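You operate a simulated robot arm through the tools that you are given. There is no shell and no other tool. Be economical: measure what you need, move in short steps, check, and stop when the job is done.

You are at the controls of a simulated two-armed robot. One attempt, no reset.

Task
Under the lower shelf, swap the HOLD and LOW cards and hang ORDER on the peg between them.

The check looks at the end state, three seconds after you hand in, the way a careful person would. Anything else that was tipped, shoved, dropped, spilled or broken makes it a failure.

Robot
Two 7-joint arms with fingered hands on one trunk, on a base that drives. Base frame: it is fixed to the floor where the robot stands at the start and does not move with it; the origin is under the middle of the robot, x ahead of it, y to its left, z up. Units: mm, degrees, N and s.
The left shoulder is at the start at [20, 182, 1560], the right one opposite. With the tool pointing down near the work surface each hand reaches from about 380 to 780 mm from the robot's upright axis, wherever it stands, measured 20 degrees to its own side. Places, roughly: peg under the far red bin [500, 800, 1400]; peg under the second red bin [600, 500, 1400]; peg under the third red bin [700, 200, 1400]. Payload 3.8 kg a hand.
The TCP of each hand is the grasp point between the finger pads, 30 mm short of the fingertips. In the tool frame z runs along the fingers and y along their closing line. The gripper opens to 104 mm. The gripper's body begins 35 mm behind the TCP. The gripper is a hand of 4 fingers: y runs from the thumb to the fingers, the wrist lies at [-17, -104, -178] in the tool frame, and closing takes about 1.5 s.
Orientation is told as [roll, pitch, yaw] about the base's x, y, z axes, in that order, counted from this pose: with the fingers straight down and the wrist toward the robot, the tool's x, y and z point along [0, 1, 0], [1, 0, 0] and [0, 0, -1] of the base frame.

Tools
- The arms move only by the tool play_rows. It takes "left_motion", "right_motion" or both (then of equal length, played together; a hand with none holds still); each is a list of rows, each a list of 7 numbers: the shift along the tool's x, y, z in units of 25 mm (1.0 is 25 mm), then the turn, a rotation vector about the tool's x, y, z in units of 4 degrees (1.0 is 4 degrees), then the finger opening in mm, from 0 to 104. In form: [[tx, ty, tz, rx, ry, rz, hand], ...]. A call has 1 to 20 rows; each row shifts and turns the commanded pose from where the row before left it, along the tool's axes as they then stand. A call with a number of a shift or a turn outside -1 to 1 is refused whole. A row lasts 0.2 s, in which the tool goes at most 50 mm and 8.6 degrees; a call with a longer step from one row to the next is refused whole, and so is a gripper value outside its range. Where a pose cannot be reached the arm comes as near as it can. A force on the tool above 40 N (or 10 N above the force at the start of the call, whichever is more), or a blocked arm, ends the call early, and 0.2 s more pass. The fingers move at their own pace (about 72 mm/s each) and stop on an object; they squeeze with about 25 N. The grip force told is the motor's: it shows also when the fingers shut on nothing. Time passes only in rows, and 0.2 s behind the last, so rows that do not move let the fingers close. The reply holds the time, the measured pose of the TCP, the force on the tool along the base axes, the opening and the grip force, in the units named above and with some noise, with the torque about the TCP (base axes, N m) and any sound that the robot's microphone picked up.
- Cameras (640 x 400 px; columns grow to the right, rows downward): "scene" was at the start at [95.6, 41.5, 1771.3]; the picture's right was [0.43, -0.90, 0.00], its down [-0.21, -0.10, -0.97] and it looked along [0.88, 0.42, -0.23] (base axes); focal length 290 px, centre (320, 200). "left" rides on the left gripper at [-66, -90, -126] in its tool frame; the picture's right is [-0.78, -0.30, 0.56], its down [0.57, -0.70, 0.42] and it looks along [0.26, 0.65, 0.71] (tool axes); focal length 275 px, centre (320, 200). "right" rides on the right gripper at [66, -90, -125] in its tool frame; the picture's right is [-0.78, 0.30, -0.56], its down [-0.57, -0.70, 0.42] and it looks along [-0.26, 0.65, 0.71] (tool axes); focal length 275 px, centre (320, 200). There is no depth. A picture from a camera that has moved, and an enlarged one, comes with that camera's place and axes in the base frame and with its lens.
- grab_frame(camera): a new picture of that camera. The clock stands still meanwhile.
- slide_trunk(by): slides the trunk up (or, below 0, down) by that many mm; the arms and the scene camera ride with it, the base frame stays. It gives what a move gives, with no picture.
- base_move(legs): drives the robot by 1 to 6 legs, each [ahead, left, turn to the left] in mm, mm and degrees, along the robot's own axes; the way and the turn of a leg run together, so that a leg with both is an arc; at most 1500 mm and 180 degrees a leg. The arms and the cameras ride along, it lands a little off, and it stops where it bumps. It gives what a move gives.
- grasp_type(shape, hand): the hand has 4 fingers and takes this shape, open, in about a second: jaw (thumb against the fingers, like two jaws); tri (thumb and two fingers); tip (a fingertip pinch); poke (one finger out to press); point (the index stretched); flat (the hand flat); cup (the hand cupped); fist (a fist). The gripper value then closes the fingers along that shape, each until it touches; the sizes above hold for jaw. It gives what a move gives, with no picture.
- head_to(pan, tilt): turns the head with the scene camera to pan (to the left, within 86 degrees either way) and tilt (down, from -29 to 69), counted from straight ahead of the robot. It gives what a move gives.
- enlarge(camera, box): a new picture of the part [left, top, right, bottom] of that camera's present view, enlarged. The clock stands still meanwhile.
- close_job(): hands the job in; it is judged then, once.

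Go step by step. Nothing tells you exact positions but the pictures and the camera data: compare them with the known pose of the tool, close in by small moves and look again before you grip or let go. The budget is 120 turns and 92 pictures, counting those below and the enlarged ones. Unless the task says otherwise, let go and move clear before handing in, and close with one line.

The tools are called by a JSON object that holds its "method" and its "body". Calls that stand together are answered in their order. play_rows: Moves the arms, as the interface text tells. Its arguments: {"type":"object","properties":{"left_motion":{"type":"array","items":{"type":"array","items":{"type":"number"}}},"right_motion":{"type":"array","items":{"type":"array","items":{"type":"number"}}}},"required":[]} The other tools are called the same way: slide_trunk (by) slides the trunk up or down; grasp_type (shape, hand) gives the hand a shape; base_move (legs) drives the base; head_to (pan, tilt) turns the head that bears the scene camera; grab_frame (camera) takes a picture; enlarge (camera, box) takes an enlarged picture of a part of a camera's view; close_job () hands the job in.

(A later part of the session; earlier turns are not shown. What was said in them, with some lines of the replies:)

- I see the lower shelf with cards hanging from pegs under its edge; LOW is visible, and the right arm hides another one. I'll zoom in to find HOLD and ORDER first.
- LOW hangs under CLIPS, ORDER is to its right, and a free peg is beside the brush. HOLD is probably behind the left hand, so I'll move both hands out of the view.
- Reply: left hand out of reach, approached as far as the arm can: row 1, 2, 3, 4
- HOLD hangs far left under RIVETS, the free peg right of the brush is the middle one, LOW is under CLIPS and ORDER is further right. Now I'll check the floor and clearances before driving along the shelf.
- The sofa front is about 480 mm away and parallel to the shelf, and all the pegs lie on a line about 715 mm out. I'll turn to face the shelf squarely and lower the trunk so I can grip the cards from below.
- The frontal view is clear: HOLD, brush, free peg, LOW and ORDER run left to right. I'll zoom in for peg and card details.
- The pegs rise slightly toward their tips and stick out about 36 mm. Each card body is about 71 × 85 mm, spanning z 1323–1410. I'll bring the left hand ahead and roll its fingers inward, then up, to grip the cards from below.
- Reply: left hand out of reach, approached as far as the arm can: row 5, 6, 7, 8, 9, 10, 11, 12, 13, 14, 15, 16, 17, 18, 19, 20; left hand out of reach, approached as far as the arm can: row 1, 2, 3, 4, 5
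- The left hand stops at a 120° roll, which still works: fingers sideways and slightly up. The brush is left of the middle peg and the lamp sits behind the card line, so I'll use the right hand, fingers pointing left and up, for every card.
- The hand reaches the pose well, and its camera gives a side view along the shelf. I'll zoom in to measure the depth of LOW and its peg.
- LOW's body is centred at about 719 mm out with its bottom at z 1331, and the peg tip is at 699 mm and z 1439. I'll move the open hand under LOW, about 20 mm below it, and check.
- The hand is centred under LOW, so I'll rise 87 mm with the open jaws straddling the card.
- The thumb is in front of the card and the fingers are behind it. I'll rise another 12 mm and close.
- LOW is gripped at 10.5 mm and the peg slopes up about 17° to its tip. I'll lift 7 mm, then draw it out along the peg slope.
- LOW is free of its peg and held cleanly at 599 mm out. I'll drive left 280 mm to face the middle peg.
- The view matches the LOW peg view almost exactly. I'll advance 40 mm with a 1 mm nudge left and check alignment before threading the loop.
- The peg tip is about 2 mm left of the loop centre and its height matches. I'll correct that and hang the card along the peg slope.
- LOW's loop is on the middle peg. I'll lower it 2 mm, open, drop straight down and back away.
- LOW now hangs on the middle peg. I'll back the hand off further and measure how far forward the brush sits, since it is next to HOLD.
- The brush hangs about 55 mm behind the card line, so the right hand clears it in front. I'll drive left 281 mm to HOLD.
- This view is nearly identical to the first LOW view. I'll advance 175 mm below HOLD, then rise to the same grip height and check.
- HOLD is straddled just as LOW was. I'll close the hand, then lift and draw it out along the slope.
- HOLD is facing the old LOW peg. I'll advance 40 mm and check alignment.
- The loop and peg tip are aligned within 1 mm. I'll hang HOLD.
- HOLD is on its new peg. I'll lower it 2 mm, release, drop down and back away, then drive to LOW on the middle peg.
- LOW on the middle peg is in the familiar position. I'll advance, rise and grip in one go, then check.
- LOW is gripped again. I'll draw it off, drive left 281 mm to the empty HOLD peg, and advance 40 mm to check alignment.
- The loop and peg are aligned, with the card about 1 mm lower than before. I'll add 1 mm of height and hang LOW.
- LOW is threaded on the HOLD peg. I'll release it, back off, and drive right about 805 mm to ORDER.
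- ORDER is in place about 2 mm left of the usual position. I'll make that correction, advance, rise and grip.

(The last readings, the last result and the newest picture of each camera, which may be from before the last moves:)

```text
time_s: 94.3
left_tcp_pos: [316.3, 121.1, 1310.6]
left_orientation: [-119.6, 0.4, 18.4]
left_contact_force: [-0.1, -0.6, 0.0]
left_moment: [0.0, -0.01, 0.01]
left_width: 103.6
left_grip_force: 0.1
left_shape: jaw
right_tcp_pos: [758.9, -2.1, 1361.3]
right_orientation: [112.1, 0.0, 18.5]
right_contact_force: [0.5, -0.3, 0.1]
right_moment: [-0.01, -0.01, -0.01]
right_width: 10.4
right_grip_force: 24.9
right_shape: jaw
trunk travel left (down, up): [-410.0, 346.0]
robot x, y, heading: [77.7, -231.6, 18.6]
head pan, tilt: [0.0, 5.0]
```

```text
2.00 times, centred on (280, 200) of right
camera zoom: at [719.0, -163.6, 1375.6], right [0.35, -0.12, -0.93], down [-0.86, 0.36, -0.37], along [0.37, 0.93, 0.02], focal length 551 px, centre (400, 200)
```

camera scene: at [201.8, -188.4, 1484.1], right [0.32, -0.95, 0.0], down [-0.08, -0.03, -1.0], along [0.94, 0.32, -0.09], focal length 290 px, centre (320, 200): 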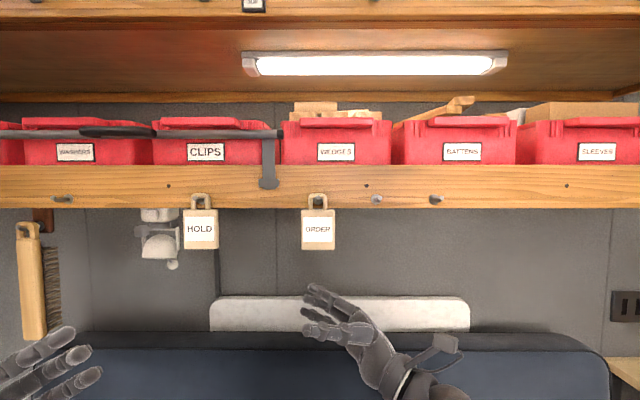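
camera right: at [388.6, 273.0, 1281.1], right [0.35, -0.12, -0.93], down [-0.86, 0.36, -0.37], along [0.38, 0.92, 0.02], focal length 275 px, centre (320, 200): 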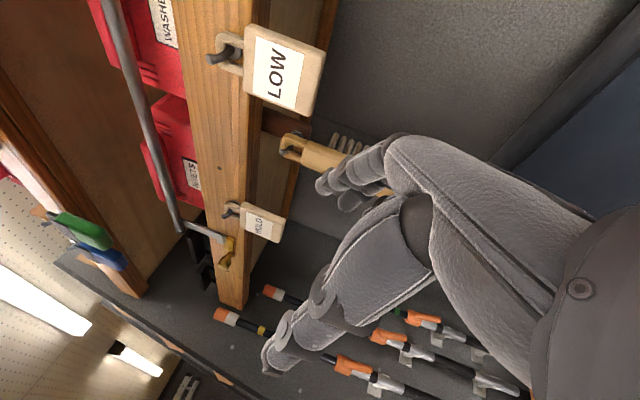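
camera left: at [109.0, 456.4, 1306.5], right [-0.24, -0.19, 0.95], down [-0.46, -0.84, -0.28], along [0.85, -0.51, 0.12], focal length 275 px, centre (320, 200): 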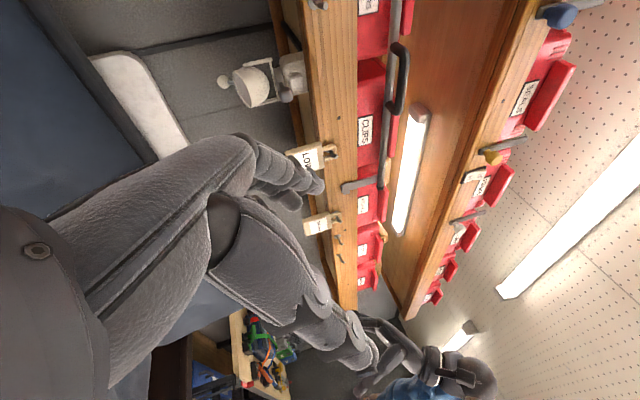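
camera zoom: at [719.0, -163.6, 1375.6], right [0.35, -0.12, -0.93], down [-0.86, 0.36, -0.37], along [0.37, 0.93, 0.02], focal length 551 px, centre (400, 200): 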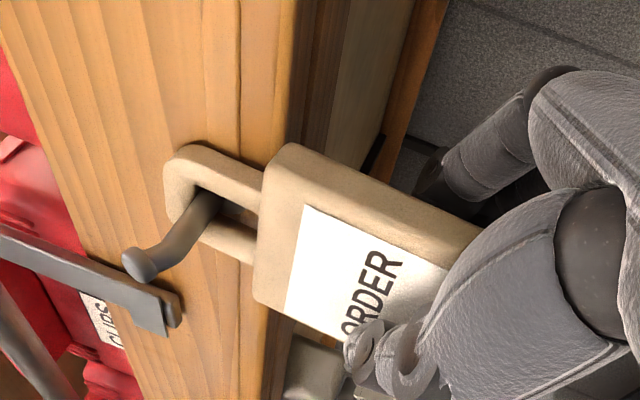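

ORDER is gripped. I'll draw it off and drive left 520 mm to the middle peg.

{"method": "play_rows", "body": {"right_motion": [[0.13, 0, 0.053, 0, 0, 0, 0], [0.13, 0, 0.053, 0, 0, 0, 0], [0.111, -0.4, 0.045, 0, 0, 0, 0], [0.111, -0.4, 0.045, 0, 0, 0, 0], [0.111, -0.4, 0.045, 0, 0, 0, 0], [0.111, -0.4, 0.045, 0, 0, 0, 0], [0.111, -0.4, 0.045, 0, 0, 0, 0], [0.111, -0.4, 0.045, 0, 0, 0, 0], [0, -0.6, 0, 0, 0, 0, 0], [0, -0.6, 0, 0, 0, 0, 0], [0, -0.6, 0, 0, 0, 0, 0], [0, -0.6, 0, 0, 0, 0, 0], [0, 0, 0, 0, 0, 0, 0]]}}

{"method": "base_move", "body": {"legs": [[0, 520, -0.2]]}}

{"method": "grab_frame", "body": {"camera": "scene"}}

{"method": "enlarge", "body": {"camera": "scene", "box": [270, 170, 370, 232]}}

{"method": "enlarge", "body": {"camera": "right", "box": [180, 80, 380, 205]}}

```text
time_s: 97.1
left_tcp_pos: [315.5, 119.7, 1310.4]
left_orientation: [-119.6, 0.3, 18.4]
left_contact_force: [-0.5, -0.5, -0.2]
left_moment: [0.03, 0.02, -0.03]
left_width: 103.8
left_grip_force: 0.0
left_shape: jaw
right_tcp_pos: [644.3, -40.3, 1385.4]
right_orientation: [112.1, 0.0, 18.4]
right_contact_force: [0.5, -0.7, -0.1]
right_moment: [0.05, -0.02, 0.01]
right_width: 10.2
right_grip_force: 24.8
right_shape: jaw
trunk travel left (down, up): [-410.0, 346.0]
robot x, y, heading: [77.6, -232.0, 18.5]
head pan, tilt: [0.0, 5.0]
```

```text
time_s: 100.2
left_tcp_pos: [148.9, 618.4, 1311.5]
left_orientation: [-119.8, 0.3, 18.4]
left_contact_force: [-0.1, 0.7, -0.1]
left_moment: [-0.02, 0.0, -0.02]
left_width: 103.4
left_grip_force: 0.1
left_shape: jaw
right_tcp_pos: [477.5, 457.9, 1386.4]
right_orientation: [112.0, -0.1, 18.3]
right_contact_force: [0.1, -0.5, -1.8]
right_moment: [0.04, 0.0, -0.03]
right_width: 10.2
right_grip_force: 25.2
right_shape: jaw
trunk travel left (down, up): [-410.0, 346.0]
robot x, y, heading: [-91.4, 268.0, 18.7]
head pan, tilt: [0.0, 5.0]
```

```text
28 pictures are left
camera scene: at [34.9, 310.1, 1484.1], right [0.32, -0.95, 0.0], down [-0.08, -0.03, -1.0], along [0.94, 0.32, -0.09], focal length 290 px, centre (320, 200)
```

scene: 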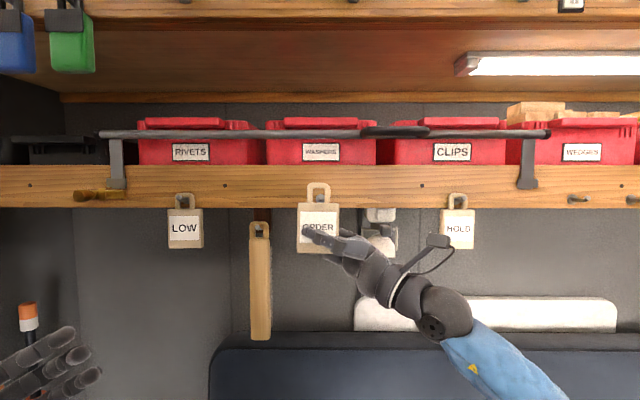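

```text
6.40 times, centred on (320, 201) of scene
camera zoom: at [34.9, 310.1, 1484.1], right [0.32, -0.95, 0.0], down [-0.08, -0.03, -1.0], along [0.94, 0.32, -0.09], focal length 1856 px, centre (320, 194)
```

zoom: 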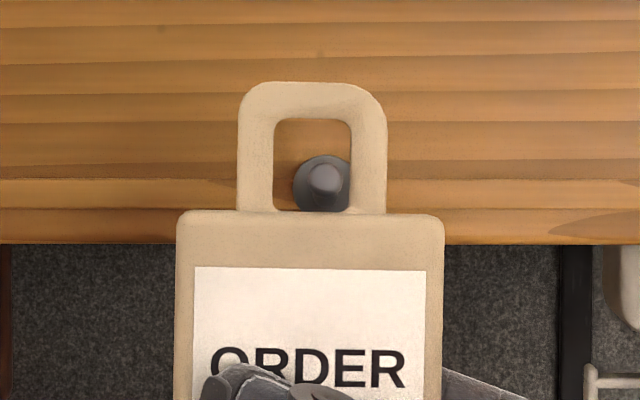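

```text
3.20 times, centred on (280, 142) of right
camera zoom: at [438.6, 296.4, 1400.7], right [0.35, -0.12, -0.93], down [-0.86, 0.36, -0.37], along [0.37, 0.93, 0.02], focal length 881 px, centre (448, 384)
```

zoom: 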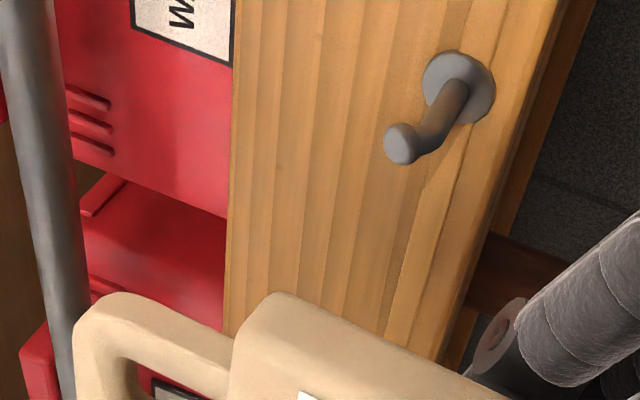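

The peg is about 3.4 mm right of the loop centre. I'll correct that, raise 1.5 mm, and advance 40 mm to check.

{"method": "play_rows", "body": {"right_motion": [[0.107, 0.6, -0.103, 0, 0, 0, 0], [0, 0.5, 0, 0, 0, 0, 0], [0, 0.5, 0, 0, 0, 0, 0], [0, 0, 0, 0, 0, 0, 0], [0, 0, 0, 0, 0, 0, 0]]}}

{"method": "enlarge", "body": {"camera": "scene", "box": [270, 170, 370, 232]}}

```text
time_s: 101.4
left_tcp_pos: [149.6, 617.6, 1311.4]
left_orientation: [-119.6, 0.3, 18.4]
left_contact_force: [0.5, 0.5, -1.0]
left_moment: [-0.01, -0.01, -0.01]
left_width: 103.7
left_grip_force: 0.1
left_shape: jaw
right_tcp_pos: [517.6, 466.7, 1387.8]
right_orientation: [112.1, -0.1, 18.3]
right_contact_force: [-0.1, -0.5, -1.0]
right_moment: [-0.02, -0.04, 0.03]
right_width: 10.4
right_grip_force: 25.1
right_shape: jaw
trunk travel left (down, up): [-410.0, 346.0]
robot x, y, heading: [-91.6, 268.5, 18.4]
head pan, tilt: [0.0, 5.0]
```

```text
6.40 times, centred on (320, 201) of scene
camera zoom: at [35.3, 309.2, 1484.1], right [0.32, -0.95, 0.0], down [-0.08, -0.03, -1.0], along [0.94, 0.32, -0.09], focal length 1856 px, centre (320, 194)
```

zoom: 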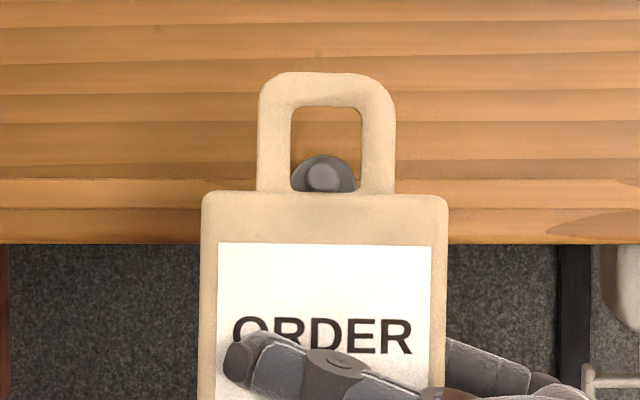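

The loop is aligned within 1 mm. I'll hang ORDER on the middle peg.

{"method": "play_rows", "body": {"right_motion": [[-0.008, 0.4, 0.02, 0, 0, 0, 0], [0, 0.4, 0, 0, 0, 0, 0], [-0.111, 0.4, -0.045, 0, 0, 0, 0], [-0.111, 0.4, -0.045, 0, 0, 0, 0], [-0.111, 0.4, -0.045, 0, 0, 0, 0], [-0.111, 0.4, -0.045, 0, 0, 0, 0], [-0.111, 0.4, -0.045, 0, 0, 0, 0], [-0.111, 0.4, -0.045, 0, 0, 0, 0], [-0.111, 0, -0.045, 0, 0, 0, 0], [-0.111, 0, -0.045, 0, 0, 0, 0], [0, 0, 0, 0, 0, 0, 0]]}}

{"method": "enlarge", "body": {"camera": "scene", "box": [240, 170, 400, 270]}}

{"method": "enlarge", "body": {"camera": "right", "box": [120, 100, 440, 300]}}

```text
time_s: 103.8
left_tcp_pos: [149.4, 618.0, 1312.0]
left_orientation: [-119.6, 0.5, 18.4]
left_contact_force: [0.5, 0.4, 0.5]
left_moment: [0.04, 0.01, -0.03]
left_width: 103.5
left_grip_force: 0.1
left_shape: jaw
right_tcp_pos: [593.3, 493.0, 1362.8]
right_orientation: [112.0, 0.0, 18.6]
right_contact_force: [-0.6, -0.1, -0.7]
right_moment: [0.04, -0.01, 0.0]
right_width: 10.2
right_grip_force: 24.8
right_shape: jaw
trunk travel left (down, up): [-410.0, 346.0]
robot x, y, heading: [-87.9, 268.9, 18.6]
head pan, tilt: [0.0, 5.0]
```

```text
4.00 times, centred on (320, 220) of scene
camera zoom: at [35.1, 309.2, 1484.1], right [0.32, -0.95, 0.0], down [-0.08, -0.03, -1.0], along [0.94, 0.32, -0.09], focal length 1160 px, centre (320, 120)
```

zoom: 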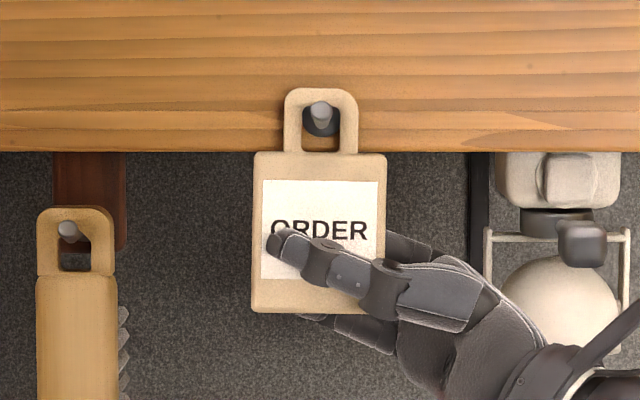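

```text
2.00 times, centred on (280, 200) of right
camera zoom: at [553.3, 331.2, 1378.0], right [0.35, -0.12, -0.93], down [-0.86, 0.36, -0.37], along [0.37, 0.93, 0.02], focal length 551 px, centre (400, 200)
```

zoom: 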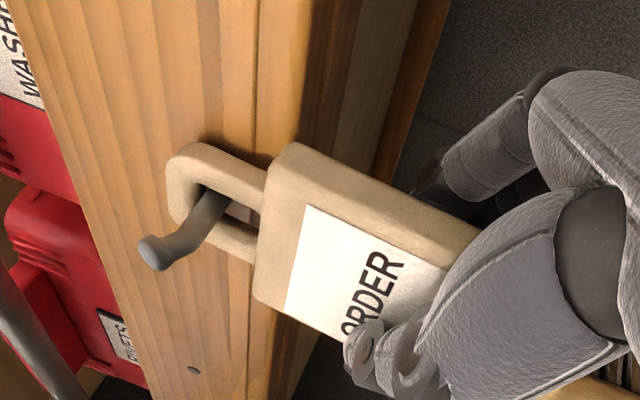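

ORDER is threaded. I'll lower it 2.5 mm, release, drop clear and back away.

{"method": "play_rows", "body": {"right_motion": [[-0.093, 0, -0.0375, 0, 0, 0, 0], [0, 0, 0, 0, 0, 0, 20], [0, 0, 0, 0, 0, 0, 40], [0, 0, 0, 0, 0, 0, 104], [0, 0, 0, 0, 0, 0, 104], [0, 0, 0, 0, 0, 0, 104], [0, 0, 0, 0, 0, 0, 104], [0, 0, 0, 0, 0, 0, 104], [-0.6, 0, -0.243, 0, 0, 0, 104], [-0.6, 0, -0.243, 0, 0, 0, 104], [-0.6, 0, -0.243, 0, 0, 0, 104], [-0.6, 0, -0.243, 0, 0, 0, 104], [-0.6, 0, -0.243, 0, 0, 0, 104], [-0.6, 0, -0.243, 0, 0, 0, 104], [0, -1, 0, 0, 0, 0, 104], [0, -1, 0, 0, 0, 0, 104], [0, -1, 0, 0, 0, 0, 104], [0, -1, 0, 0, 0, 0, 104], [0, -1, 0, 0, 0, 0, 104], [0, -1, 0, 0, 0, 0, 104]]}}

{"method": "grab_frame", "body": {"camera": "scene"}}

{"method": "enlarge", "body": {"camera": "scene", "box": [150, 160, 490, 372]}}

{"method": "grab_frame", "body": {"camera": "right"}}

```text
time_s: 108.0
left_tcp_pos: [148.6, 617.6, 1310.9]
left_orientation: [-119.5, 0.3, 18.4]
left_contact_force: [0.4, 0.0, 0.6]
left_moment: [-0.01, 0.04, -0.02]
left_width: 103.6
left_grip_force: 0.1
left_shape: jaw
right_tcp_pos: [450.2, 444.9, 1264.3]
right_orientation: [112.1, 0.0, 18.4]
right_contact_force: [-0.4, -0.2, 0.3]
right_moment: [-0.01, -0.02, -0.02]
right_width: 103.7
right_grip_force: 0.0
right_shape: jaw
trunk travel left (down, up): [-410.0, 346.0]
robot x, y, heading: [-91.9, 265.6, 18.5]
head pan, tilt: [0.0, 5.0]
```

```text
22 pictures are left
camera scene: at [34.7, 309.0, 1484.2], right [0.32, -0.95, 0.0], down [-0.08, -0.03, -1.0], along [0.94, 0.32, -0.09], focal length 290 px, centre (320, 200)
```

scene: 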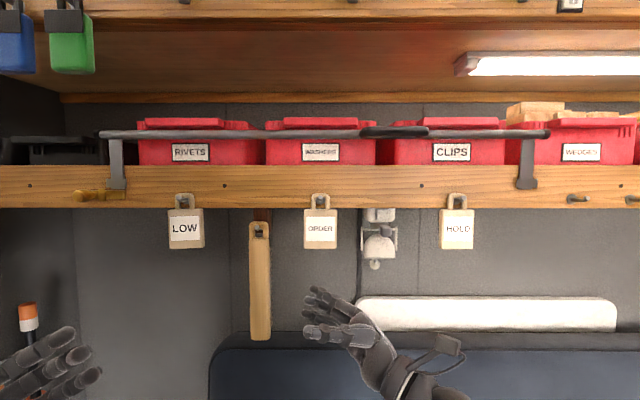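

```text
1.88 times, centred on (320, 266) of scene
camera zoom: at [34.7, 309.0, 1484.2], right [0.32, -0.95, 0.0], down [-0.08, -0.03, -1.0], along [0.94, 0.32, -0.09], focal length 546 px, centre (320, 76)
```

zoom: 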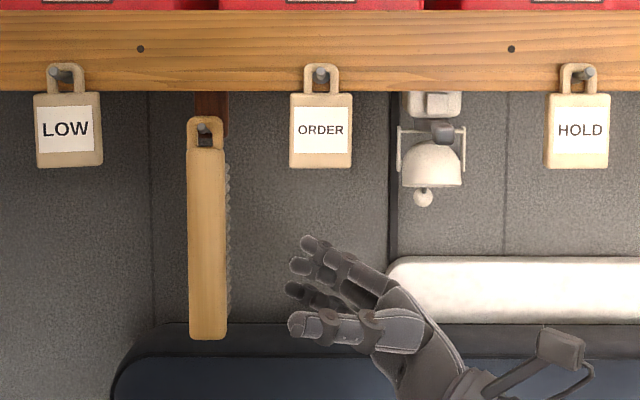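

```text
20 pictures are left
camera right: at [410.9, 282.7, 1278.9], right [0.35, -0.12, -0.93], down [-0.86, 0.36, -0.37], along [0.37, 0.93, 0.02], focal length 275 px, centre (320, 200)
```

right: 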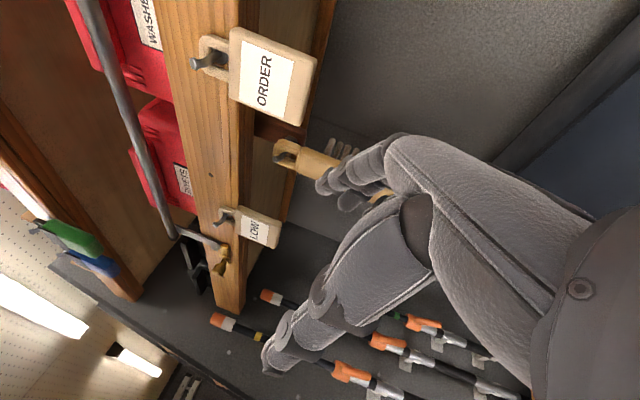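

LOW, ORDER and HOLD now hang left to right on their pegs, the brush and everything else are untouched, and both hands are clear. I'll hand in.

{"method": "close_job", "body": {}}

```text
The job is handed in.
```

The HOLD and LOW cards are swapped and ORDER hangs on the peg between them. In the final pictures all three are on their pegs and nothing else looks disturbed.
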